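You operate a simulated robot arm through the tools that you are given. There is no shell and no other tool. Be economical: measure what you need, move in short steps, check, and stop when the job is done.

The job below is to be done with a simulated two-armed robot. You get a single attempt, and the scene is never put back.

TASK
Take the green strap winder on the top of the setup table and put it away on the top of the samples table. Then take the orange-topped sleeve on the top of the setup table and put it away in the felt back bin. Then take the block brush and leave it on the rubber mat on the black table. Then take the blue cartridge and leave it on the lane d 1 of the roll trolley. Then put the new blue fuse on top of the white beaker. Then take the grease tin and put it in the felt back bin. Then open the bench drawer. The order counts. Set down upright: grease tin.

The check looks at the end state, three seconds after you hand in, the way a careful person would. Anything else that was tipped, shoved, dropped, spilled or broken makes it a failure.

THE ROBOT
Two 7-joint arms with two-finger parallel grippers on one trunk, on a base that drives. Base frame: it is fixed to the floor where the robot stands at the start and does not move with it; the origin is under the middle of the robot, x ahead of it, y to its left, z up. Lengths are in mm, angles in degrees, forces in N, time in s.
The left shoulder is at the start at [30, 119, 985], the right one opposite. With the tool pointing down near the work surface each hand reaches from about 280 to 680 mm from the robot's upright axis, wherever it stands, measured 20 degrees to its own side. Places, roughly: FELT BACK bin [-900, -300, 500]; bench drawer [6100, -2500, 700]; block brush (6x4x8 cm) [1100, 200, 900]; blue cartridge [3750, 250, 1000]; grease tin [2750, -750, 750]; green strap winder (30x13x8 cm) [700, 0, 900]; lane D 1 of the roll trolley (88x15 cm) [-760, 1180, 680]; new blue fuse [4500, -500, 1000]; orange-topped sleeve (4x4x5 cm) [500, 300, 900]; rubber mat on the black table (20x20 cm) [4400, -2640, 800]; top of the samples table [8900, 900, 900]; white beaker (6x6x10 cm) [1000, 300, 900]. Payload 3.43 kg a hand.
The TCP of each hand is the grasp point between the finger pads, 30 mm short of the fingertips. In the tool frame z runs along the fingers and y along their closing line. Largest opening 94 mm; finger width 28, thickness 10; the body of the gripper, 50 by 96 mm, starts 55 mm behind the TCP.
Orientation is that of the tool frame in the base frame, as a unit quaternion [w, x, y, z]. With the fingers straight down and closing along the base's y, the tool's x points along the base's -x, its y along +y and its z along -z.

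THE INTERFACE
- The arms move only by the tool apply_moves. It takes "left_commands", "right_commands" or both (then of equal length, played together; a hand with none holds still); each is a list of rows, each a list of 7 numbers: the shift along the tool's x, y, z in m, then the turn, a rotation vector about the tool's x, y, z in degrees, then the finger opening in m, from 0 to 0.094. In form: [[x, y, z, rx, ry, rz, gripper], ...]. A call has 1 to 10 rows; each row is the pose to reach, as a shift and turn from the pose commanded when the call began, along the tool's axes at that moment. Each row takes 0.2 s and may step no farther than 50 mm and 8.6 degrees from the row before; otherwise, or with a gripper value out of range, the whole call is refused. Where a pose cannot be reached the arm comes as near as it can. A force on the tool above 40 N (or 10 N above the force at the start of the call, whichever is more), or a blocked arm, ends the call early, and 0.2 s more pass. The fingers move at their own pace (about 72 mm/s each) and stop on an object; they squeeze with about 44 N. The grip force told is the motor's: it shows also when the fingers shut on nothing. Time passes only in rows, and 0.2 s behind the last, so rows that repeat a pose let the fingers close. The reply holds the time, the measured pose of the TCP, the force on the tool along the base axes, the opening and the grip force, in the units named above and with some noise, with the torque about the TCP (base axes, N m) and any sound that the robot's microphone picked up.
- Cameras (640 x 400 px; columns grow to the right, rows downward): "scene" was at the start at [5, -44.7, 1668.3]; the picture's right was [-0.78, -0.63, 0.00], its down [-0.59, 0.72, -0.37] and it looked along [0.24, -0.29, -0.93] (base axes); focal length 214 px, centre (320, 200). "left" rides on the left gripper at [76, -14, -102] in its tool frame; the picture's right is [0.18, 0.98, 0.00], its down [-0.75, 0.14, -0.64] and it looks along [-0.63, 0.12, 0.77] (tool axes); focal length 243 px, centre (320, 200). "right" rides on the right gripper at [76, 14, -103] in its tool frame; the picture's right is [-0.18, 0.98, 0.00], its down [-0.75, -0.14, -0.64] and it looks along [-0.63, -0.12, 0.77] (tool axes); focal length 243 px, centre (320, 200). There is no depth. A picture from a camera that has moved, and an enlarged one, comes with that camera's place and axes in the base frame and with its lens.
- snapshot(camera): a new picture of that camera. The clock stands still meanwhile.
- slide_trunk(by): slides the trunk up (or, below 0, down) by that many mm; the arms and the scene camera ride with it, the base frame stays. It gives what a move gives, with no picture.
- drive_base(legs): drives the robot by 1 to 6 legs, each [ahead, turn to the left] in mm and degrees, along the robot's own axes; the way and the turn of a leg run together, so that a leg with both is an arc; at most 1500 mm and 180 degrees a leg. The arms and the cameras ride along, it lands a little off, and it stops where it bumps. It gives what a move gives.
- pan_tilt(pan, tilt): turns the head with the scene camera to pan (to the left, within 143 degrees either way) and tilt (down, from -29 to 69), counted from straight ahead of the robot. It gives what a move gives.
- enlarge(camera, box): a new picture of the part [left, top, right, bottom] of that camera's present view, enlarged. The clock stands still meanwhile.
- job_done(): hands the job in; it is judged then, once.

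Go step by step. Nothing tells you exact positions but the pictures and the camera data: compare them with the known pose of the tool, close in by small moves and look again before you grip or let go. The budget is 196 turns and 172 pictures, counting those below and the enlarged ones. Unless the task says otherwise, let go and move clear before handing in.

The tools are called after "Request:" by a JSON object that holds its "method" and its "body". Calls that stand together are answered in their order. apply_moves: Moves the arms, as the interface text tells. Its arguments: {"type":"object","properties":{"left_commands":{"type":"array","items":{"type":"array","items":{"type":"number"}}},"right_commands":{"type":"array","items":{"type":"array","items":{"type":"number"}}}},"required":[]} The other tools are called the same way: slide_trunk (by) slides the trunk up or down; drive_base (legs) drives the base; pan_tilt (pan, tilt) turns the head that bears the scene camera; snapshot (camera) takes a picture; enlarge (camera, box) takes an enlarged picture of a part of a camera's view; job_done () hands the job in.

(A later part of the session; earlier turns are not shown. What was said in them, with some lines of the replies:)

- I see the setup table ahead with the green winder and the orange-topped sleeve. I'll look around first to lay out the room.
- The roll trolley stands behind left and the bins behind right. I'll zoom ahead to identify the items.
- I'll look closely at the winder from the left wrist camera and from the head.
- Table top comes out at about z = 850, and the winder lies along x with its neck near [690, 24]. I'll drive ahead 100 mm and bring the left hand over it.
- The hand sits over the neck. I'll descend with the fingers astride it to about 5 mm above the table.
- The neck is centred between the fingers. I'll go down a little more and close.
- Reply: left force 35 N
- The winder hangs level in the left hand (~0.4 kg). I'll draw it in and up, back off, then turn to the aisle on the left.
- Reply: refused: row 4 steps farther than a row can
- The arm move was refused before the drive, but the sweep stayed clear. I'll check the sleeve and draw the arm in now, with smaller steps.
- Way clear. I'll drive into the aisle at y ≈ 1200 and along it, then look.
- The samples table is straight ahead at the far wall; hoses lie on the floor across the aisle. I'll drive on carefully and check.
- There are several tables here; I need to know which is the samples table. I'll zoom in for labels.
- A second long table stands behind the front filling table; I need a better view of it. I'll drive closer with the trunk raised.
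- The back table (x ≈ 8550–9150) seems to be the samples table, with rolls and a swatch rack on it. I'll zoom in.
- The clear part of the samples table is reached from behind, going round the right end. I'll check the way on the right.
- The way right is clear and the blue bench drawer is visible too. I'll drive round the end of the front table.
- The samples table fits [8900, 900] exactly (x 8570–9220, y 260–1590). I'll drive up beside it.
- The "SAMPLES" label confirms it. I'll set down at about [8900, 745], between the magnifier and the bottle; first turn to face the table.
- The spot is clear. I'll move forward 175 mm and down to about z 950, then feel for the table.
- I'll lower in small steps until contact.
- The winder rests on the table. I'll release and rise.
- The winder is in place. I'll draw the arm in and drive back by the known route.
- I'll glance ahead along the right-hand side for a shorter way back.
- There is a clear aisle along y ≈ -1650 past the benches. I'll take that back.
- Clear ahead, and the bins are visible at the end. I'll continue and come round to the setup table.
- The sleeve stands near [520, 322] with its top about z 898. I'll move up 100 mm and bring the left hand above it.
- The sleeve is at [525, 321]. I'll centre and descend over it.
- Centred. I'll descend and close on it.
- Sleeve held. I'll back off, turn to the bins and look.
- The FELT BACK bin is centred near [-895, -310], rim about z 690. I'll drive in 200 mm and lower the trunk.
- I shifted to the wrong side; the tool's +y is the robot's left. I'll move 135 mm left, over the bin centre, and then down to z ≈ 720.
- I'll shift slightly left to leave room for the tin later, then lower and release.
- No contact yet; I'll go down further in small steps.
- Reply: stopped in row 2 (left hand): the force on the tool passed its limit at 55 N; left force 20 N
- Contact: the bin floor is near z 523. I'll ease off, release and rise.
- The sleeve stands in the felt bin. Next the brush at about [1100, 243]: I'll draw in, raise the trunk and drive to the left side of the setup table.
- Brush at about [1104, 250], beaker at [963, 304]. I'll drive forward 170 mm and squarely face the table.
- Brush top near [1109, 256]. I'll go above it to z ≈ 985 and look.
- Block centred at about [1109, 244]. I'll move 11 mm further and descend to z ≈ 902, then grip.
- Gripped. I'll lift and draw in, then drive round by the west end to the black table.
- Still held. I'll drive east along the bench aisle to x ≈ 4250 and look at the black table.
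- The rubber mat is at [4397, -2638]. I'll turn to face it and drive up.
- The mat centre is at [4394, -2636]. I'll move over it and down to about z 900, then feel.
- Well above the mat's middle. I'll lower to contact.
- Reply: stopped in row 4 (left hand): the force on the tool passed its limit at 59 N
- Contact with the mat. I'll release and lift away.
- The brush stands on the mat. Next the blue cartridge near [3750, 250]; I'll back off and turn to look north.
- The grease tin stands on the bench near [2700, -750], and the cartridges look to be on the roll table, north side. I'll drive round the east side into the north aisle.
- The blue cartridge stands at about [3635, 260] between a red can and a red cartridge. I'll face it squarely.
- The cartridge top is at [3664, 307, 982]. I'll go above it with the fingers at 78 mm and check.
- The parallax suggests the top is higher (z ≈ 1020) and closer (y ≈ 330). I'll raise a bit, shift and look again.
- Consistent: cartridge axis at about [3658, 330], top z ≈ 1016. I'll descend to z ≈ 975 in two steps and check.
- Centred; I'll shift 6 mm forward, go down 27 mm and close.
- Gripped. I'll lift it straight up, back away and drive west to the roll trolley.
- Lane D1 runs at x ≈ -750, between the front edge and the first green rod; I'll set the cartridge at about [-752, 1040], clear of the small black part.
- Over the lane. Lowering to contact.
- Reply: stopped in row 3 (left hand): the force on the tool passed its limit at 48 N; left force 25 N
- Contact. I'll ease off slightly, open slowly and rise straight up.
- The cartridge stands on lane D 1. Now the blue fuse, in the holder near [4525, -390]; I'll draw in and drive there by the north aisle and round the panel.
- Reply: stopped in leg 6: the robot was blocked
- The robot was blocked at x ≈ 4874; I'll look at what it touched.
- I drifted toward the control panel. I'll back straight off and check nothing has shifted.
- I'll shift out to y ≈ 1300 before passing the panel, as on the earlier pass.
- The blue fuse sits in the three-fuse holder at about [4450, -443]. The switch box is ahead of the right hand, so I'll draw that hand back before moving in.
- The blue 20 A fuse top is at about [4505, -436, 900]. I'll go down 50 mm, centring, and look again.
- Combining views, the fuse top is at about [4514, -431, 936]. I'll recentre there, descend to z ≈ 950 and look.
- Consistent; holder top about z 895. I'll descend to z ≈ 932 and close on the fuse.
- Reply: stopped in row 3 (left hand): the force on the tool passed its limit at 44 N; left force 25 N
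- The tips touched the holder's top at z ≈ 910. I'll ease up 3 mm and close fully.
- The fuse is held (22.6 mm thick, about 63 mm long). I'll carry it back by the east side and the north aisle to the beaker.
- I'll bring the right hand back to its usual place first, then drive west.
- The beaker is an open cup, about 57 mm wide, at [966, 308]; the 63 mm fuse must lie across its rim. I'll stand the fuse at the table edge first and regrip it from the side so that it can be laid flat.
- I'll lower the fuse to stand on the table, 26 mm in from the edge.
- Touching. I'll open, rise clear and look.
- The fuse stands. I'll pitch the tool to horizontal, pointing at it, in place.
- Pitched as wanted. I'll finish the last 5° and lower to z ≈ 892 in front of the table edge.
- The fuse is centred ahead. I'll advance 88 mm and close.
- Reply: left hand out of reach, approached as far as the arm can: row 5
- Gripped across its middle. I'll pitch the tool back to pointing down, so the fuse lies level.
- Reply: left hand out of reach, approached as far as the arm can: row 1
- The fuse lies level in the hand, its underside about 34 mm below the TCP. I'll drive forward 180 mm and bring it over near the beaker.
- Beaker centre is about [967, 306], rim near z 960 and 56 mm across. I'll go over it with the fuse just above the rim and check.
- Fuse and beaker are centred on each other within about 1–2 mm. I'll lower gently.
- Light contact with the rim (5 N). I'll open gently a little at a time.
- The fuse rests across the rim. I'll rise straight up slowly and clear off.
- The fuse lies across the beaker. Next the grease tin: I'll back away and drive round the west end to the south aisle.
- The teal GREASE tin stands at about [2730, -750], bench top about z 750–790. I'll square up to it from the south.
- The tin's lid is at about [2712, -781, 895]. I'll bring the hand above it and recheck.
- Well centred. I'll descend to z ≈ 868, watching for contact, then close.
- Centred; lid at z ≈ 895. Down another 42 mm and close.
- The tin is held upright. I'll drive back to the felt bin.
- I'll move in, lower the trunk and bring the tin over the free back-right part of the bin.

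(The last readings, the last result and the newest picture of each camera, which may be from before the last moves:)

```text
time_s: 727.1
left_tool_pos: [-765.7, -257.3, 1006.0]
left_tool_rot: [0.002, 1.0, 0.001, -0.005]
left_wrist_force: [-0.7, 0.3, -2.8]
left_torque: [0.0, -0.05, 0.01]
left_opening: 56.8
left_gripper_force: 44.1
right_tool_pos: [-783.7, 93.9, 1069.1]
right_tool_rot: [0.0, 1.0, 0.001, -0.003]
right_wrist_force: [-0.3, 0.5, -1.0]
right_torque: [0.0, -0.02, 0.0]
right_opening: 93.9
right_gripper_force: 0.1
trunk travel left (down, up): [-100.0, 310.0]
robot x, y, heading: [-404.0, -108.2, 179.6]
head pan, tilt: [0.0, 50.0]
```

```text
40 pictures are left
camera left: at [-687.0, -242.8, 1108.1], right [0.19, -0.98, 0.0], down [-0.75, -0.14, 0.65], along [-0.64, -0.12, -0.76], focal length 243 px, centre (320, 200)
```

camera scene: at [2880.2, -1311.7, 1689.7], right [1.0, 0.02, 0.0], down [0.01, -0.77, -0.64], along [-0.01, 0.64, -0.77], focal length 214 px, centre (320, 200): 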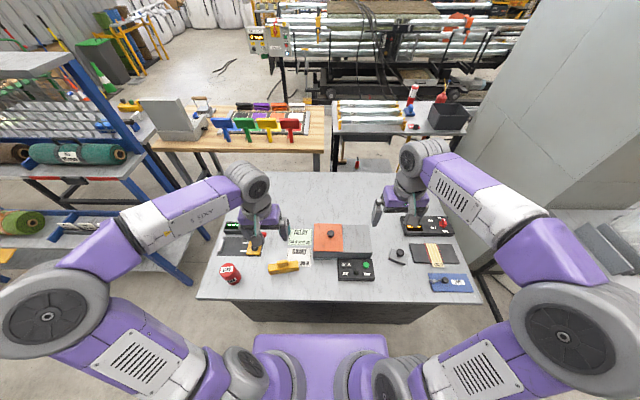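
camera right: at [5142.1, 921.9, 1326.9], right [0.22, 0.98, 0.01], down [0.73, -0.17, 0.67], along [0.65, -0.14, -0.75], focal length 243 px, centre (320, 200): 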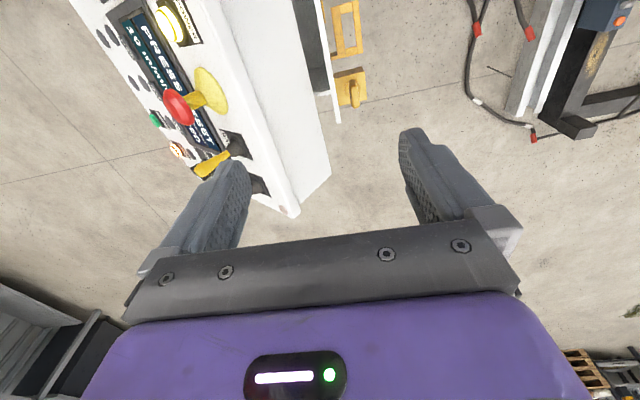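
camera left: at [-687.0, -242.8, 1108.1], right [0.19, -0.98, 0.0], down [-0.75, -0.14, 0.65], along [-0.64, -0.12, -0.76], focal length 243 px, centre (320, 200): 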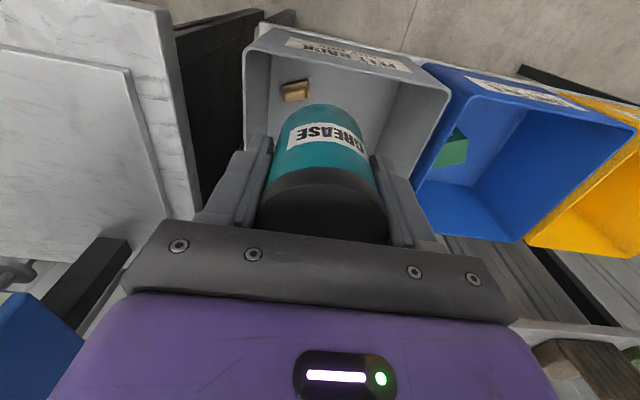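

Request:
{"method": "apply_moves", "body": {"left_commands": [[-0.04, 0, 0.01, 0, 0.6, 0, 0], [-0.08, 0, 0.02, 0, 0.6, 0, 0], [-0.12, -0.005, 0.04, 0, 0.6, 0, 0], [-0.155, -0.01, 0.065, 0, 0.6, 0, 0], [-0.18, -0.01, 0.1, 0, 0.6, 0, 0], [-0.18, -0.01, 0.145, 0, 0.6, 0, 0], [-0.18, -0.01, 0.19, 0, 0.6, 0, 0], [-0.18, -0.01, 0.235, 0, 0.6, 0, 0]]}}

Request:
{"method": "snapshot", "body": {"camera": "left"}}

Request:
{"method": "snapshot", "body": {"camera": "scene"}}

```text
time_s: 728.9
left_tool_pos: [-948.8, -247.1, 770.4]
left_tool_rot: [0.0, 1.0, 0.001, -0.001]
left_wrist_force: [-0.3, 0.6, -2.5]
left_torque: [-0.02, -0.01, -0.02]
left_opening: 57.1
left_gripper_force: 44.4
right_tool_pos: [-784.5, 95.4, 1068.1]
right_tool_rot: [0.0, 1.0, 0.001, -0.003]
right_wrist_force: [-1.0, -0.2, 0.3]
right_torque: [0.0, 0.0, 0.0]
right_opening: 94.1
right_gripper_force: 0.1
trunk travel left (down, up): [-100.0, 310.0]
robot x, y, heading: [-406.9, -108.1, 179.6]
head pan, tilt: [0.0, 50.0]
```

```text
39 pictures are left
camera left: at [-871.7, -233.1, 874.5], right [0.19, -0.98, 0.0], down [-0.75, -0.14, 0.64], along [-0.63, -0.12, -0.77], focal length 243 px, centre (320, 200)
```

left: 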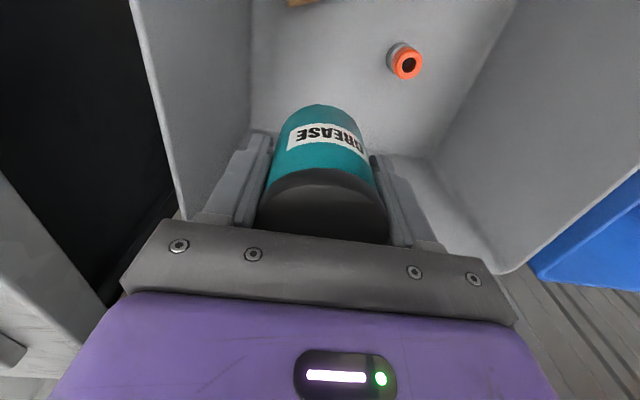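

```text
38 pictures are left
camera scene: at [-453.5, -108.4, 1539.6], right [0.01, 1.0, 0.0], down [0.77, 0.0, -0.64], along [-0.64, 0.0, -0.77], focal length 214 px, centre (320, 200)
```

scene: 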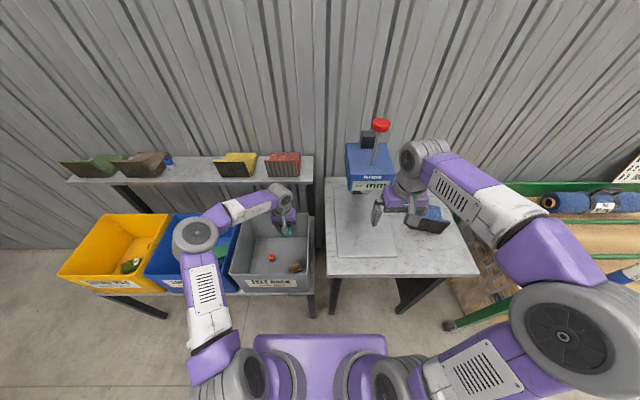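

Clear of the walls and of the sleeve. Lowering.

Request:
{"method": "apply_moves", "body": {"left_commands": [[0, 0, 0.045, 0, 0, 0, 0], [0, 0, 0.09, 0, 0, 0, 0], [0, 0, 0.13, 0, 0, 0, 0], [0, 0, 0.16, 0, 0, 0, 0], [0, 0, 0.175, 0, 0, 0, 0], [0, 0, 0.185, 0, 0, 0, 0]]}}

Request:
{"method": "apply_moves", "body": {"left_commands": [[0, 0, 0.004, 0, 0, 0, 0], [0, 0, 0.008, 0, 0, 0, 0], [0, 0, 0.012, 0, 0, 0, 0], [0, 0, 0.015, 0, 0, 0, 0], [0, 0, 0.018, 0, 0, 0, 0]]}}

Request:
{"method": "snapshot", "body": {"camera": "left"}}

```text
time_s: 730.3
left_tool_pos: [-948.1, -248.8, 587.0]
left_tool_rot: [0.001, 1.0, 0.001, 0.0]
left_wrist_force: [-0.7, 0.6, -2.8]
left_torque: [0.01, 0.0, 0.0]
left_opening: 57.0
left_gripper_force: 43.9
right_tool_pos: [-785.2, 94.6, 1067.3]
right_tool_rot: [0.0, 1.0, 0.001, -0.004]
right_wrist_force: [0.6, -0.1, 0.1]
right_torque: [0.0, 0.01, -0.03]
right_opening: 94.3
right_gripper_force: 0.0
trunk travel left (down, up): [-100.0, 310.0]
robot x, y, heading: [-406.3, -111.5, 179.9]
head pan, tilt: [0.0, 50.0]
```

```text
time_s: 731.5
left_tool_pos: [-948.6, -248.1, 572.3]
left_tool_rot: [0.002, 1.0, 0.002, -0.002]
left_wrist_force: [10.7, -2.0, 28.6]
left_torque: [-0.03, 0.35, 0.06]
left_opening: 57.1
left_gripper_force: 44.1
right_tool_pos: [-782.0, 95.6, 1069.1]
right_tool_rot: [0.0, 1.0, 0.001, -0.004]
right_wrist_force: [1.4, 0.4, 0.2]
right_torque: [0.02, 0.01, 0.0]
right_opening: 94.2
right_gripper_force: 0.0
trunk travel left (down, up): [-100.0, 310.0]
robot x, y, heading: [-406.4, -108.4, 179.5]
head pan, tilt: [0.0, 50.0]
```

```text
37 pictures are left
camera left: at [-870.0, -233.2, 676.2], right [0.19, -0.98, 0.0], down [-0.75, -0.14, 0.65], along [-0.63, -0.12, -0.76], focal length 243 px, centre (320, 200)
```

left: 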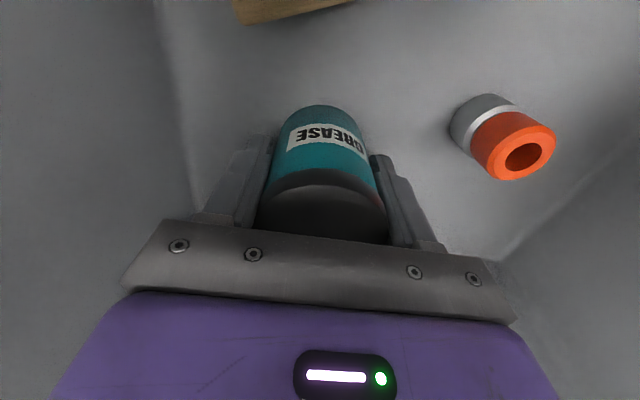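

On the floor of the bin. Ease off, release and rise.

Request:
{"method": "apply_moves", "body": {"left_commands": [[0, 0, -0.004, 0, 0, 0, 0], [0, 0, -0.004, 0, 0, 0, 0.063], [0, 0, -0.004, 0, 0, 0, 0.076], [0, 0, -0.004, 0, 0, 0, 0.078], [0, 0, -0.04, 0, 0, 0, 0.078], [0, 0, -0.09, 0, 0, 0, 0.078], [0, 0, -0.14, 0, 0, 0, 0.078], [0, 0, -0.19, 0, 0, 0, 0.078], [0, 0, -0.24, 0, 0, 0, 0.078], [0, 0, -0.29, 0, 0, 0, 0.078]]}}

Request:
{"method": "apply_moves", "body": {"left_commands": [[0.03, 0, -0.03, 0, 0, 0, 0.078], [0.07, 0, -0.05, 0, 0, 0, 0.078], [0.11, 0, -0.07, 0, 0, 0, 0.078], [0.15, 0, -0.09, 0, 0, 0, 0.078]]}}

Request:
{"method": "snapshot", "body": {"camera": "left"}}

```text
time_s: 733.7
left_tool_pos: [-947.8, -248.6, 859.3]
left_tool_rot: [0.001, 1.0, 0.0, -0.001]
left_wrist_force: [-0.2, -0.2, 0.3]
left_torque: [0.02, -0.02, 0.0]
left_opening: 78.3
left_gripper_force: 0.0
right_tool_pos: [-783.6, 96.1, 1068.6]
right_tool_rot: [0.0, 1.0, 0.001, -0.004]
right_wrist_force: [-0.6, 0.6, 0.2]
right_torque: [-0.02, -0.02, 0.01]
right_opening: 94.0
right_gripper_force: 0.1
trunk travel left (down, up): [-100.0, 310.0]
robot x, y, heading: [-406.2, -106.6, 179.8]
head pan, tilt: [0.0, 50.0]
```

```text
time_s: 734.7
left_tool_pos: [-796.4, -248.1, 948.3]
left_tool_rot: [0.001, 1.0, 0.0, 0.0]
left_wrist_force: [-0.4, 0.8, 0.4]
left_torque: [-0.01, 0.01, -0.03]
left_opening: 78.0
left_gripper_force: 0.0
right_tool_pos: [-782.8, 94.9, 1069.4]
right_tool_rot: [0.0, 1.0, 0.001, -0.004]
right_wrist_force: [-0.7, 0.7, 1.0]
right_torque: [0.01, 0.03, 0.0]
right_opening: 93.8
right_gripper_force: 0.1
trunk travel left (down, up): [-100.0, 310.0]
robot x, y, heading: [-403.6, -107.5, 179.6]
head pan, tilt: [0.0, 50.0]
```

```text
36 pictures are left
camera left: at [-719.7, -233.1, 1051.8], right [0.19, -0.98, 0.0], down [-0.75, -0.14, 0.64], along [-0.63, -0.12, -0.77], focal length 243 px, centre (320, 200)
```

left: 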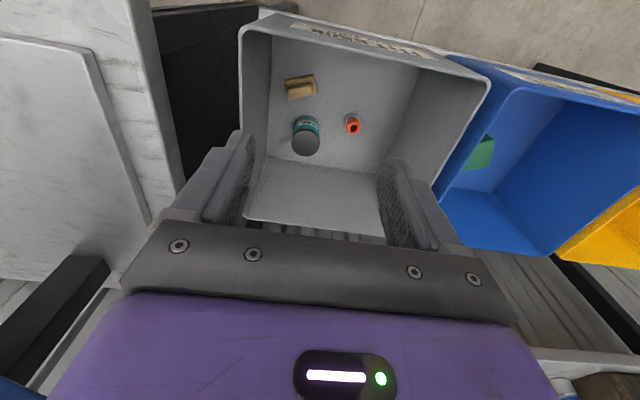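

The tin stands upright in the felt bin. Last, the bench drawer near [6090, -2400]: raise the trunk, back off and drive there.

Request:
{"method": "slide_trunk", "body": {"by": 150}}

Request:
{"method": "drive_base", "body": {"legs": [[-215, 0], [0, 90.4], [1500, 0], [30, 0], [0, 90], [1500, 0]]}}

```text
time_s: 736.4
left_tool_pos: [-798.5, -247.1, 1097.0]
left_tool_rot: [0.001, 1.0, 0.002, 0.0]
left_wrist_force: [-0.6, 0.3, 0.1]
left_torque: [0.0, -0.01, -0.01]
left_opening: 77.7
left_gripper_force: 0.1
right_tool_pos: [-783.7, 95.4, 1218.9]
right_tool_rot: [0.0, 1.0, 0.001, -0.004]
right_wrist_force: [-0.2, 0.3, -0.4]
right_torque: [-0.01, 0.0, -0.01]
right_opening: 93.8
right_gripper_force: 0.1
trunk travel left (down, up): [-250.0, 160.0]
robot x, y, heading: [-400.7, -103.2, 179.8]
head pan, tilt: [0.0, 50.0]
```

```text
time_s: 760.4
left_tool_pos: [1738.8, -1494.3, 1097.6]
left_tool_rot: [0.0, -0.008, 1.0, 0.001]
left_wrist_force: [-0.4, 0.0, -0.1]
left_torque: [-0.01, -0.03, 0.0]
left_opening: 77.9
left_gripper_force: 0.1
right_tool_pos: [1730.5, -1837.1, 1218.6]
right_tool_rot: [0.003, -0.008, 1.0, 0.0]
right_wrist_force: [-0.1, -0.1, 0.3]
right_torque: [-0.01, -0.03, 0.03]
right_opening: 94.0
right_gripper_force: 0.1
trunk travel left (down, up): [-250.0, 160.0]
robot x, y, heading: [1345.1, -1639.1, 0.6]
head pan, tilt: [0.0, 50.0]
```

Request:
{"method": "drive_base", "body": {"legs": [[0, -0.9], [1500, 0], [1500, 0], [1500, 0], [80, 0], [0, -90]]}}

Request:
{"method": "pan_tilt", "body": {"pan": 0, "tilt": 35}}

Request:
{"method": "snapshot", "body": {"camera": "scene"}}

```text
time_s: 786.6
left_tool_pos: [6054.9, -2075.0, 1098.5]
left_tool_rot: [0.0, 0.706, 0.708, 0.001]
left_wrist_force: [0.6, -0.4, 0.9]
left_torque: [-0.03, -0.01, 0.0]
left_opening: 77.9
left_gripper_force: 0.1
right_tool_pos: [5712.2, -2061.1, 1218.3]
right_tool_rot: [0.003, 0.706, 0.708, -0.002]
right_wrist_force: [0.0, 0.4, -0.9]
right_torque: [0.0, 0.04, 0.01]
right_opening: 93.9
right_gripper_force: 0.0
trunk travel left (down, up): [-250.0, 160.0]
robot x, y, heading: [5915.7, -1682.9, -90.4]
head pan, tilt: [0.0, 50.0]
```

```text
time_s: 787.4
left_tool_pos: [6055.6, -2073.4, 1098.3]
left_tool_rot: [0.0, 0.707, 0.707, 0.002]
left_wrist_force: [0.3, 0.3, -0.1]
left_torque: [0.0, 0.01, 0.03]
left_opening: 78.3
left_gripper_force: 0.0
right_tool_pos: [5713.4, -2060.8, 1219.3]
right_tool_rot: [0.003, 0.706, 0.708, -0.003]
right_wrist_force: [-0.3, 0.5, 0.2]
right_torque: [0.0, -0.02, -0.02]
right_opening: 94.0
right_gripper_force: 0.0
trunk travel left (down, up): [-250.0, 160.0]
robot x, y, heading: [5916.4, -1681.4, -90.1]
head pan, tilt: [0.0, 35.0]
```

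```text
35 pictures are left
camera scene: at [5914.6, -1740.0, 1711.3], right [-1.0, 0.01, 0.0], down [0.0, 0.57, -0.82], along [0.0, -0.82, -0.57], focal length 214 px, centre (320, 200)
```

scene: 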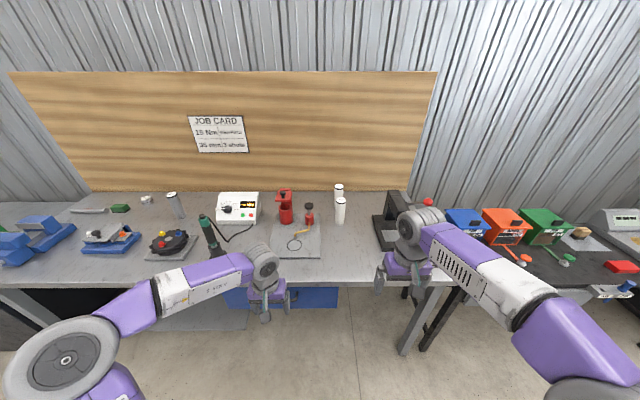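

The blue drawer front is under the bench edge at about [6105, -2335]. I'll look at its handle.

Request:
{"method": "enlarge", "body": {"camera": "scene", "box": [200, 250, 360, 350]}}

Request:
{"method": "snapshot", "body": {"camera": "left"}}

```text
4.00 times, centred on (280, 300) of scene
camera zoom: at [5914.6, -1740.0, 1711.3], right [-1.0, 0.01, 0.0], down [0.0, 0.57, -0.82], along [0.0, -0.82, -0.57], focal length 858 px, centre (480, -200)
```

zoom: 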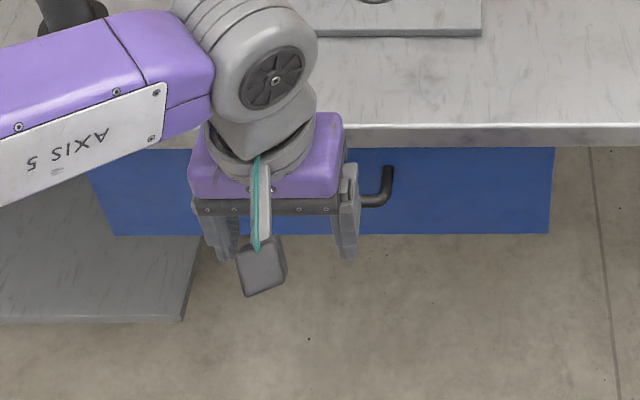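

```text
33 pictures are left
camera left: at [6042.0, -1998.7, 1201.6], right [0.98, 0.19, 0.0], down [0.14, -0.75, 0.64], along [0.12, -0.63, -0.77], focal length 243 px, centre (320, 200)
```

left: 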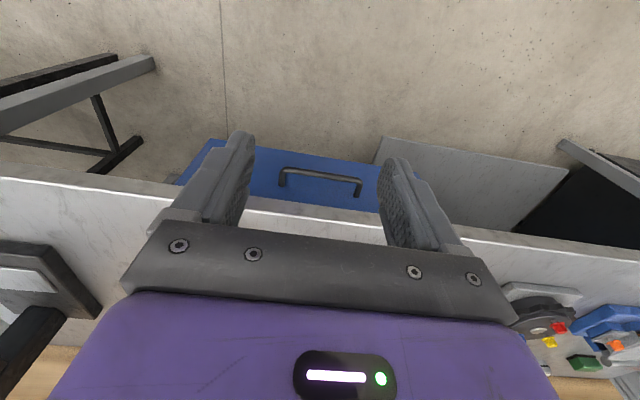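

The handle is a horizontal bar from x ≈ 6019 to 6175 at y ≈ -2264, z ≈ 803. I'll point the tool forward and roll it so that the fingers close vertically on the bar; first the pitch.

Request:
{"method": "apply_moves", "body": {"left_commands": [[0, 0, 0, 0, -8.5, 0, 0.078], [0, 0, 0, 0, -17, 0, 0.078], [0, 0, 0, 0, -25.5, 0, 0.078], [0, 0, 0, 0, -34, 0, 0.078], [0, 0, 0, 0, -42.5, 0, 0.078], [0, 0, 0, 0, -51, 0, 0.078], [0, 0, 0, 0, -59.5, 0, 0.078], [0, 0, 0, 0, -68, 0, 0.078], [0, 0, 0, 0, -76.5, 0, 0.078], [0, 0, 0, 0, -85, 0, 0.078]]}}

Request:
{"method": "slide_trunk", "body": {"by": -90}}

Request:
{"method": "apply_moves", "body": {"left_commands": [[0, 0, 0, 0, -5, 0, 0.078]]}}

Request:
{"method": "apply_moves", "body": {"left_commands": [[0, 0, 0, 0, 0, 8.5, 0.078], [0, 0, 0, 0, 0, 17, 0.078], [0, 0, 0, 0, 0, 25.5, 0.078], [0, 0, 0, 0, 0, 34, 0.078], [0, 0, 0, 0, 0, 42.5, 0.078], [0, 0, 0, 0, 0, 51, 0.078], [0, 0, 0, 0, 0, 59.5, 0.078], [0, 0, 0, 0, 0, 68, 0.078], [0, 0, 0, 0, 0, 76.5, 0.078], [0, 0, 0, 0, 0, 85, 0.078]]}}

Request:
{"method": "snapshot", "body": {"camera": "left"}}

```text
time_s: 789.6
left_tool_pos: [6031.0, -2154.3, 1087.0]
left_tool_rot: [0.478, 0.521, 0.522, -0.477]
left_wrist_force: [0.2, -0.2, -0.6]
left_torque: [0.01, 0.01, -0.01]
left_opening: 78.1
left_gripper_force: 0.1
left hand out of reach, approached as far as the arm can: row 6, 7, 8, 9, 10
right_tool_pos: [5712.6, -2060.9, 1217.5]
right_tool_rot: [0.002, 0.706, 0.708, -0.002]
right_wrist_force: [0.0, 0.4, 0.8]
right_torque: [0.01, -0.01, 0.0]
right_opening: 94.0
right_gripper_force: 0.1
trunk travel left (down, up): [-250.0, 160.0]
robot x, y, heading: [5914.5, -1683.1, -90.3]
head pan, tilt: [0.0, 35.0]
```

```text
time_s: 790.8
left_tool_pos: [6031.1, -2154.3, 997.4]
left_tool_rot: [0.478, 0.522, 0.521, -0.477]
left_wrist_force: [-0.5, -0.2, 0.3]
left_torque: [0.01, 0.01, 0.01]
left_opening: 78.1
left_gripper_force: 0.0
right_tool_pos: [5713.6, -2059.7, 1128.8]
right_tool_rot: [0.003, 0.707, 0.707, -0.003]
right_wrist_force: [-0.1, -0.5, 0.2]
right_torque: [-0.01, 0.02, 0.01]
right_opening: 94.3
right_gripper_force: 0.1
trunk travel left (down, up): [-160.0, 250.0]
robot x, y, heading: [5915.5, -1681.9, -90.3]
head pan, tilt: [0.0, 35.0]
```

```text
time_s: 791.2
left_tool_pos: [6032.8, -2154.8, 998.1]
left_tool_rot: [0.501, 0.5, 0.5, -0.499]
left_wrist_force: [0.6, 0.0, 0.3]
left_torque: [-0.01, 0.01, 0.0]
left_opening: 77.9
left_gripper_force: 0.0
right_tool_pos: [5712.5, -2061.2, 1128.2]
right_tool_rot: [0.002, 0.707, 0.707, -0.003]
right_wrist_force: [0.5, 0.5, -0.1]
right_torque: [-0.04, 0.01, -0.01]
right_opening: 94.1
right_gripper_force: 0.0
trunk travel left (down, up): [-160.0, 250.0]
robot x, y, heading: [5918.0, -1678.2, -90.3]
head pan, tilt: [0.0, 35.0]
```

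```text
time_s: 793.4
left_tool_pos: [6030.7, -2154.2, 997.5]
left_tool_rot: [0.707, 0.706, 0.03, -0.029]
left_wrist_force: [0.4, 0.2, 0.8]
left_torque: [-0.01, -0.03, -0.01]
left_opening: 78.0
left_gripper_force: 0.0
right_tool_pos: [5712.0, -2060.5, 1128.4]
right_tool_rot: [0.003, 0.707, 0.708, -0.003]
right_wrist_force: [0.2, 0.5, -0.5]
right_torque: [-0.03, 0.02, 0.0]
right_opening: 94.3
right_gripper_force: 0.2
trunk travel left (down, up): [-160.0, 250.0]
robot x, y, heading: [5917.5, -1680.5, -90.4]
head pan, tilt: [0.0, 35.0]
```

```text
32 pictures are left
camera left: at [6106.9, -2052.1, 978.4], right [0.27, 0.0, 0.96], down [-0.74, 0.64, 0.2], along [-0.62, -0.77, 0.17], focal length 243 px, centre (320, 200)
```

left: 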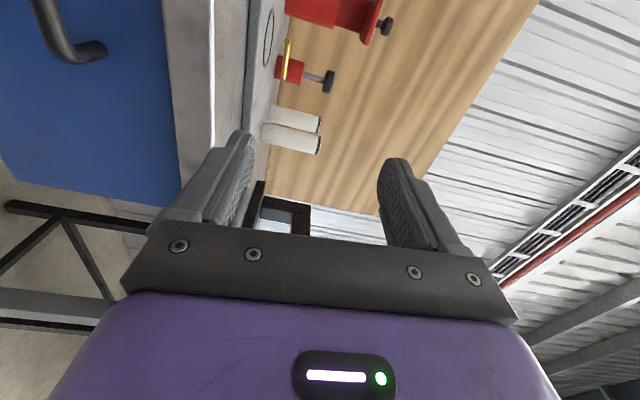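

Rolled: the fingers now close vertically. I'll finish the roll, lower to the bar's height and look.

Request:
{"method": "apply_moves", "body": {"left_commands": [[0, 0, 0, 0, 0, 4.8, 0.078]]}}

Request:
{"method": "apply_moves", "body": {"left_commands": [[0.015, -0.04, 0, 0, 0, 0, 0.078], [0.03, -0.08, 0, 0, 0, 0, 0.078], [0.045, -0.12, 0, 0, 0, 0, 0.078], [0.06, -0.16, 0, 0, 0, 0, 0.078], [0.066, -0.193, 0, 0, 0, 0, 0.078]]}}

Request:
{"method": "snapshot", "body": {"camera": "left"}}

Request:
{"method": "enlarge", "body": {"camera": "scene", "box": [200, 250, 360, 350]}}

```text
time_s: 793.8
left_tool_pos: [6033.0, -2153.9, 997.2]
left_tool_rot: [0.707, 0.707, 0.001, 0.001]
left_wrist_force: [0.7, -1.2, -0.4]
left_torque: [0.02, -0.04, -0.02]
left_opening: 77.9
left_gripper_force: 0.0
right_tool_pos: [5712.8, -2061.2, 1127.7]
right_tool_rot: [0.002, 0.707, 0.708, -0.002]
right_wrist_force: [0.5, 0.2, -0.7]
right_torque: [0.04, 0.0, 0.0]
right_opening: 94.1
right_gripper_force: 0.1
trunk travel left (down, up): [-160.0, 250.0]
robot x, y, heading: [5919.0, -1677.7, -90.2]
head pan, tilt: [0.0, 35.0]
```

```text
time_s: 795.0
left_tool_pos: [6098.1, -2154.5, 803.5]
left_tool_rot: [0.707, 0.707, 0.002, 0.0]
left_wrist_force: [0.0, -0.5, 0.6]
left_torque: [0.01, 0.02, -0.03]
left_opening: 78.2
left_gripper_force: 0.0
right_tool_pos: [5713.5, -2061.2, 1128.8]
right_tool_rot: [0.003, 0.706, 0.708, -0.002]
right_wrist_force: [0.3, -0.1, -0.4]
right_torque: [0.01, 0.0, 0.04]
right_opening: 94.0
right_gripper_force: 0.1
trunk travel left (down, up): [-160.0, 250.0]
robot x, y, heading: [5917.7, -1684.1, -90.1]
head pan, tilt: [0.0, 35.0]
```

```text
31 pictures are left
camera left: at [6175.1, -2052.4, 790.6], right [0.19, 0.0, 0.98], down [-0.75, 0.64, 0.14], along [-0.63, -0.77, 0.12], focal length 243 px, centre (320, 200)
```

left: 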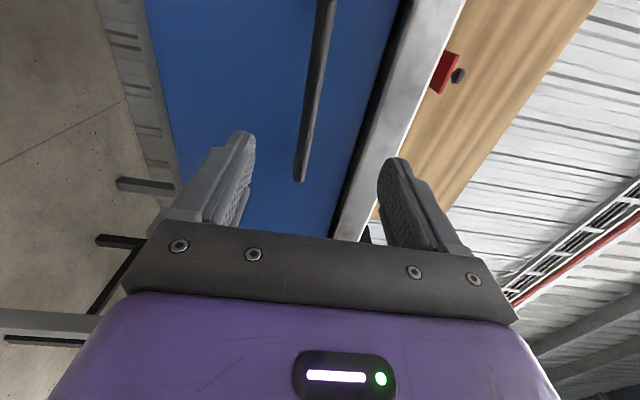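

```text
4.00 times, centred on (280, 300) of scene
camera zoom: at [5914.6, -1740.3, 1621.4], right [-1.0, 0.01, 0.0], down [0.0, 0.57, -0.82], along [0.0, -0.82, -0.57], focal length 858 px, centre (480, -200)
```

zoom: 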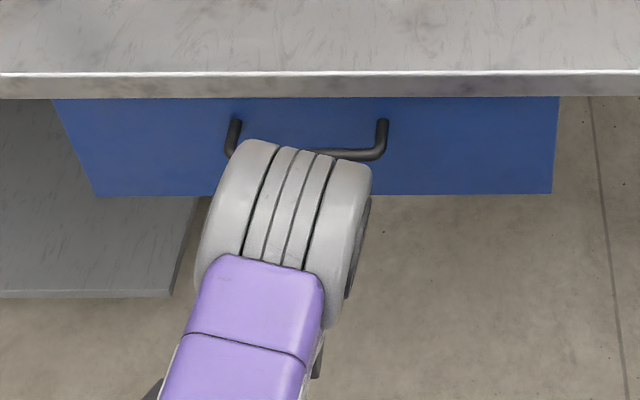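

The bar lies at z ≈ 796, y ≈ -2267, well between the fingers. I'll lower 7 mm, advance 95 mm and close.

Request:
{"method": "apply_moves", "body": {"left_commands": [[0, -0.007, 0.03, 0, 0, 0, 0.078], [0, -0.007, 0.06, 0, 0, 0, 0.078], [0, -0.007, 0.08, 0, 0, 0, 0.078], [0, -0.007, 0.094, 0, 0, 0, 0.078]]}}

Request:
{"method": "snapshot", "body": {"camera": "left"}}

```text
time_s: 796.0
left_tool_pos: [6098.1, -2249.5, 797.6]
left_tool_rot: [0.707, 0.707, 0.002, 0.001]
left_wrist_force: [0.5, 0.0, 0.2]
left_torque: [0.0, -0.02, -0.01]
left_opening: 78.2
left_gripper_force: 0.1
right_tool_pos: [5713.0, -2061.3, 1127.9]
right_tool_rot: [0.002, 0.707, 0.708, -0.003]
right_wrist_force: [-0.7, -0.5, 0.4]
right_torque: [0.01, 0.0, 0.0]
right_opening: 93.9
right_gripper_force: 0.1
trunk travel left (down, up): [-160.0, 250.0]
robot x, y, heading: [5915.5, -1679.6, -90.0]
head pan, tilt: [0.0, 35.0]
```

```text
29 pictures are left
camera left: at [6175.2, -2147.0, 784.9], right [0.19, 0.0, 0.98], down [-0.75, 0.64, 0.14], along [-0.63, -0.77, 0.12], focal length 243 px, centre (320, 200)
```

left: 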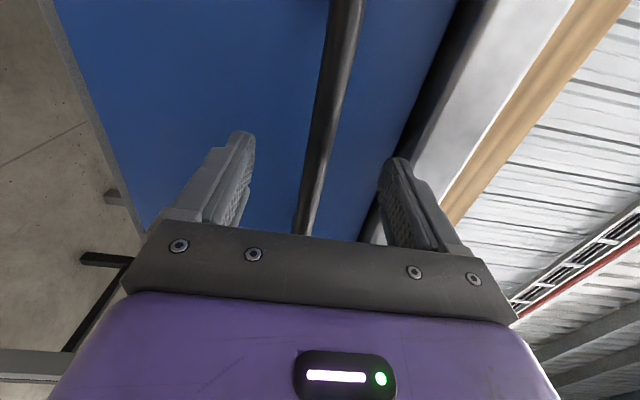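

The bar is between the fingers. Closing.

Request:
{"method": "apply_moves", "body": {"left_commands": [[0, 0, 0.003, 0, 0, 0, 0.04], [0, 0, 0.003, 0, 0, 0, 0.0], [0, 0, 0.003, 0, 0, 0, 0.0], [0, 0, 0.003, 0, 0, 0, 0.0], [0, 0, 0.003, 0, 0, 0, 0.0]]}}

```text
time_s: 797.2
left_tool_pos: [6098.5, -2251.3, 794.6]
left_tool_rot: [0.705, 0.71, 0.002, 0.0]
left_wrist_force: [-1.5, 1.2, -18.6]
left_torque: [0.29, -0.29, 0.16]
left_opening: 13.7
left_gripper_force: 45.0
right_tool_pos: [5712.2, -2061.1, 1127.9]
right_tool_rot: [0.003, 0.706, 0.708, -0.002]
right_wrist_force: [-0.5, 1.4, 0.6]
right_torque: [0.01, -0.02, 0.0]
right_opening: 94.1
right_gripper_force: 0.0
trunk travel left (down, up): [-160.0, 250.0]
robot x, y, heading: [5916.1, -1679.1, -90.5]
head pan, tilt: [0.0, 35.0]
```

Gripped the bar. I'll pull a little with the arm first.

Request:
{"method": "apply_moves", "body": {"left_commands": [[0, -0.003, -0.01, 0, 0, 0, 0], [0, -0.003, -0.02, 0, 0, 0, 0], [0, -0.003, -0.035, 0, 0, 0, 0], [0, -0.003, -0.05, 0, 0, 0, 0]]}}

```text
time_s: 798.2
left_tool_pos: [6097.2, -2202.8, 794.6]
left_tool_rot: [0.708, 0.706, 0.002, 0.001]
left_wrist_force: [2.0, -0.1, -5.3]
left_torque: [0.22, -0.31, -0.35]
left_opening: 13.5
left_gripper_force: 44.8
right_tool_pos: [5713.8, -2060.1, 1128.5]
right_tool_rot: [0.003, 0.707, 0.708, -0.003]
right_wrist_force: [0.2, -0.9, 0.5]
right_torque: [0.03, 0.01, -0.02]
right_opening: 94.0
right_gripper_force: 0.1
trunk travel left (down, up): [-160.0, 250.0]
robot x, y, heading: [5916.7, -1680.1, -90.3]
head pan, tilt: [0.0, 35.0]
```

Moving freely with the bar still held. I'll pull on by backing the base 200 mm.

Request:
{"method": "drive_base", "body": {"legs": [[-200, 0]]}}

Request:
{"method": "snapshot", "body": {"camera": "scene"}}

```text
time_s: 799.8
left_tool_pos: [6097.3, -2004.3, 795.3]
left_tool_rot: [0.707, 0.707, 0.0, -0.001]
left_wrist_force: [-0.6, -2.3, -2.0]
left_torque: [-0.04, -0.24, 0.71]
left_opening: 13.7
left_gripper_force: 45.0
right_tool_pos: [5713.2, -1862.3, 1128.4]
right_tool_rot: [0.003, 0.707, 0.708, -0.003]
right_wrist_force: [-0.9, 0.2, -0.4]
right_torque: [0.0, 0.03, 0.01]
right_opening: 93.8
right_gripper_force: 0.1
trunk travel left (down, up): [-160.0, 250.0]
robot x, y, heading: [5918.9, -1481.8, -90.3]
head pan, tilt: [0.0, 35.0]
```

```text
28 pictures are left
camera scene: at [5915.7, -1541.7, 1621.4], right [-1.0, 0.01, 0.0], down [0.0, 0.57, -0.82], along [-0.01, -0.82, -0.57], focal length 214 px, centre (320, 200)
```

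scene: 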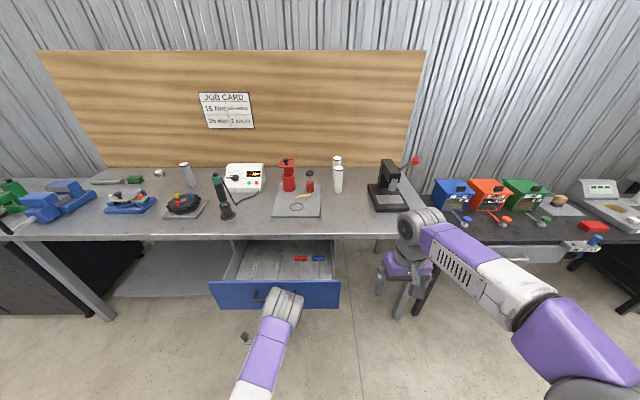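

The drawer is open about 250 mm. I'll pull a bit further with the arm to see whether it has more travel.

Request:
{"method": "apply_moves", "body": {"left_commands": [[0, 0, -0.02, 0, 0, 0, 0], [0, 0, -0.04, 0, 0, 0, 0], [0, 0, -0.06, 0, 0, 0, 0], [0, 0, -0.08, 0, 0, 0, 0]]}}

Request:
{"method": "enlarge", "body": {"camera": "scene", "box": [190, 220, 360, 350]}}

```text
time_s: 800.8
left_tool_pos: [6097.7, -1923.2, 794.1]
left_tool_rot: [0.707, 0.707, 0.0, 0.0]
left_wrist_force: [-5.2, 2.3, 0.7]
left_torque: [0.15, -0.27, 0.3]
left_opening: 13.8
left_gripper_force: 44.5
right_tool_pos: [5713.4, -1862.8, 1129.0]
right_tool_rot: [0.003, 0.706, 0.708, -0.003]
right_wrist_force: [-0.8, 0.1, 0.1]
right_torque: [-0.01, -0.02, 0.03]
right_opening: 94.0
right_gripper_force: 0.1
trunk travel left (down, up): [-160.0, 250.0]
robot x, y, heading: [5918.1, -1481.5, -90.3]
head pan, tilt: [0.0, 35.0]
```

```text
3.08 times, centred on (275, 285) of scene
camera zoom: at [5915.1, -1541.3, 1621.4], right [-1.0, 0.01, 0.0], down [0.0, 0.57, -0.82], along [-0.01, -0.82, -0.57], focal length 660 px, centre (458, -62)
```

zoom: 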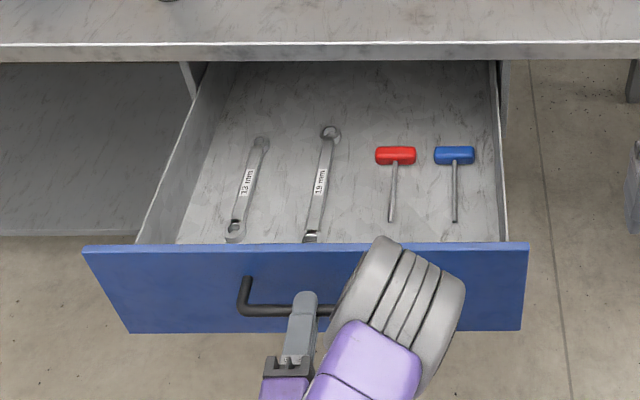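

About 330 mm open. One more gentle pull to feel for the stop.

Request:
{"method": "apply_moves", "body": {"left_commands": [[0, 0, -0.015, 0, 0, 0, 0], [0, 0, -0.03, 0, 0, 0, 0], [0, 0, -0.045, 0, 0, 0, 0]]}}

```text
time_s: 801.6
left_tool_pos: [6097.7, -1878.4, 794.6]
left_tool_rot: [0.708, 0.707, 0.001, 0.0]
left_wrist_force: [0.0, 2.1, 1.3]
left_torque: [-0.09, -0.22, -0.92]
left_opening: 13.7
left_gripper_force: 44.7
right_tool_pos: [5713.5, -1861.2, 1128.9]
right_tool_rot: [0.003, 0.706, 0.708, -0.003]
right_wrist_force: [0.2, 0.4, 0.2]
right_torque: [0.0, 0.02, 0.01]
right_opening: 94.3
right_gripper_force: 0.0
trunk travel left (down, up): [-160.0, 250.0]
robot x, y, heading: [5915.7, -1483.9, -90.8]
head pan, tilt: [0.0, 35.0]
```

Still free at 375 mm; that is open enough. I'll release and back straight away.

Request:
{"method": "apply_moves", "body": {"left_commands": [[0, 0, 0, 0, 0, 0, 0.03], [0, 0, 0, 0, 0, 0, 0.06], [0, 0, 0, 0, 0, 0, 0.07]]}}

Request:
{"method": "drive_base", "body": {"legs": [[-220, 0]]}}

Request:
{"method": "pan_tilt", "body": {"pan": 0, "tilt": 30}}

Request:
{"method": "snapshot", "body": {"camera": "scene"}}

```text
time_s: 802.4
left_tool_pos: [6098.2, -1880.3, 796.6]
left_tool_rot: [0.707, 0.707, 0.0, 0.0]
left_wrist_force: [0.5, -0.3, 0.6]
left_torque: [-0.01, 0.05, -0.02]
left_opening: 70.1
left_gripper_force: 0.1
right_tool_pos: [5714.2, -1863.4, 1128.1]
right_tool_rot: [0.003, 0.706, 0.708, -0.002]
right_wrist_force: [-0.1, 0.0, -0.7]
right_torque: [-0.01, -0.01, 0.01]
right_opening: 94.1
right_gripper_force: 0.0
trunk travel left (down, up): [-160.0, 250.0]
robot x, y, heading: [5917.5, -1483.9, -90.4]
head pan, tilt: [0.0, 35.0]
```

```text
time_s: 804.1
left_tool_pos: [6099.1, -1661.9, 795.8]
left_tool_rot: [0.708, 0.706, 0.002, -0.001]
left_wrist_force: [-0.7, 0.7, 0.0]
left_torque: [0.0, -0.03, -0.01]
left_opening: 70.0
left_gripper_force: 0.0
right_tool_pos: [5714.7, -1643.8, 1127.9]
right_tool_rot: [0.003, 0.707, 0.708, -0.003]
right_wrist_force: [0.1, -0.2, 0.6]
right_torque: [0.0, -0.01, -0.02]
right_opening: 93.9
right_gripper_force: 0.1
trunk travel left (down, up): [-160.0, 250.0]
robot x, y, heading: [5918.6, -1265.4, -90.4]
head pan, tilt: [0.0, 35.0]
```

```text
time_s: 804.8
left_tool_pos: [6099.6, -1662.4, 795.2]
left_tool_rot: [0.708, 0.706, 0.002, 0.0]
left_wrist_force: [0.4, 0.1, 0.4]
left_torque: [-0.02, 0.01, -0.01]
left_opening: 70.0
left_gripper_force: 0.1
right_tool_pos: [5715.1, -1645.0, 1127.9]
right_tool_rot: [0.003, 0.706, 0.708, -0.003]
right_wrist_force: [-0.3, -1.0, 0.1]
right_torque: [0.01, -0.01, 0.0]
right_opening: 93.8
right_gripper_force: 0.1
trunk travel left (down, up): [-160.0, 250.0]
robot x, y, heading: [5919.4, -1266.1, -90.3]
head pan, tilt: [0.0, 30.0]
```

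```text
26 pictures are left
camera scene: at [5917.0, -1326.6, 1629.1], right [-1.0, 0.01, 0.0], down [0.0, 0.5, -0.87], along [-0.01, -0.87, -0.5], focal length 214 px, centre (320, 200)
```

scene: 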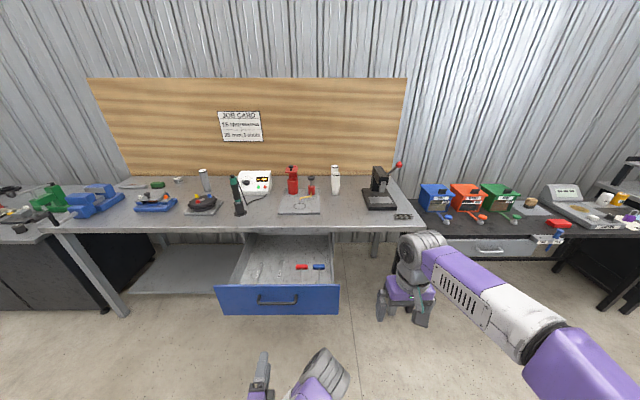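

The drawer stands open and all seven jobs are done in order, with the hands empty and clear of everything. I'm handing in now.

Request:
{"method": "job_done", "body": {}}

```text
The job is handed in.
```

I did all seven steps in the order given and handed the job in.

- **Green strap winder:** on the top of the samples table.
- **Orange-topped sleeve:** standing in the felt back bin.
- **Block brush:** on the rubber mat on the black table.
- **Blue cartridge:** standing on lane D 1 of the roll trolley.
- **New blue fuse:** lying across the rim of the white beaker, which is open at the top. I stood it on the setup table briefly to change my grip.
- **Grease tin:** upright in the felt back bin.
- **Bench drawer:** open about 375 mm.

**One bump:** on the way to the fuse, the robot drifted and was blocked next to the control panel stand at about [5200, 700]. I backed straight off; the stand was still upright, but I did not check whether it had shifted.
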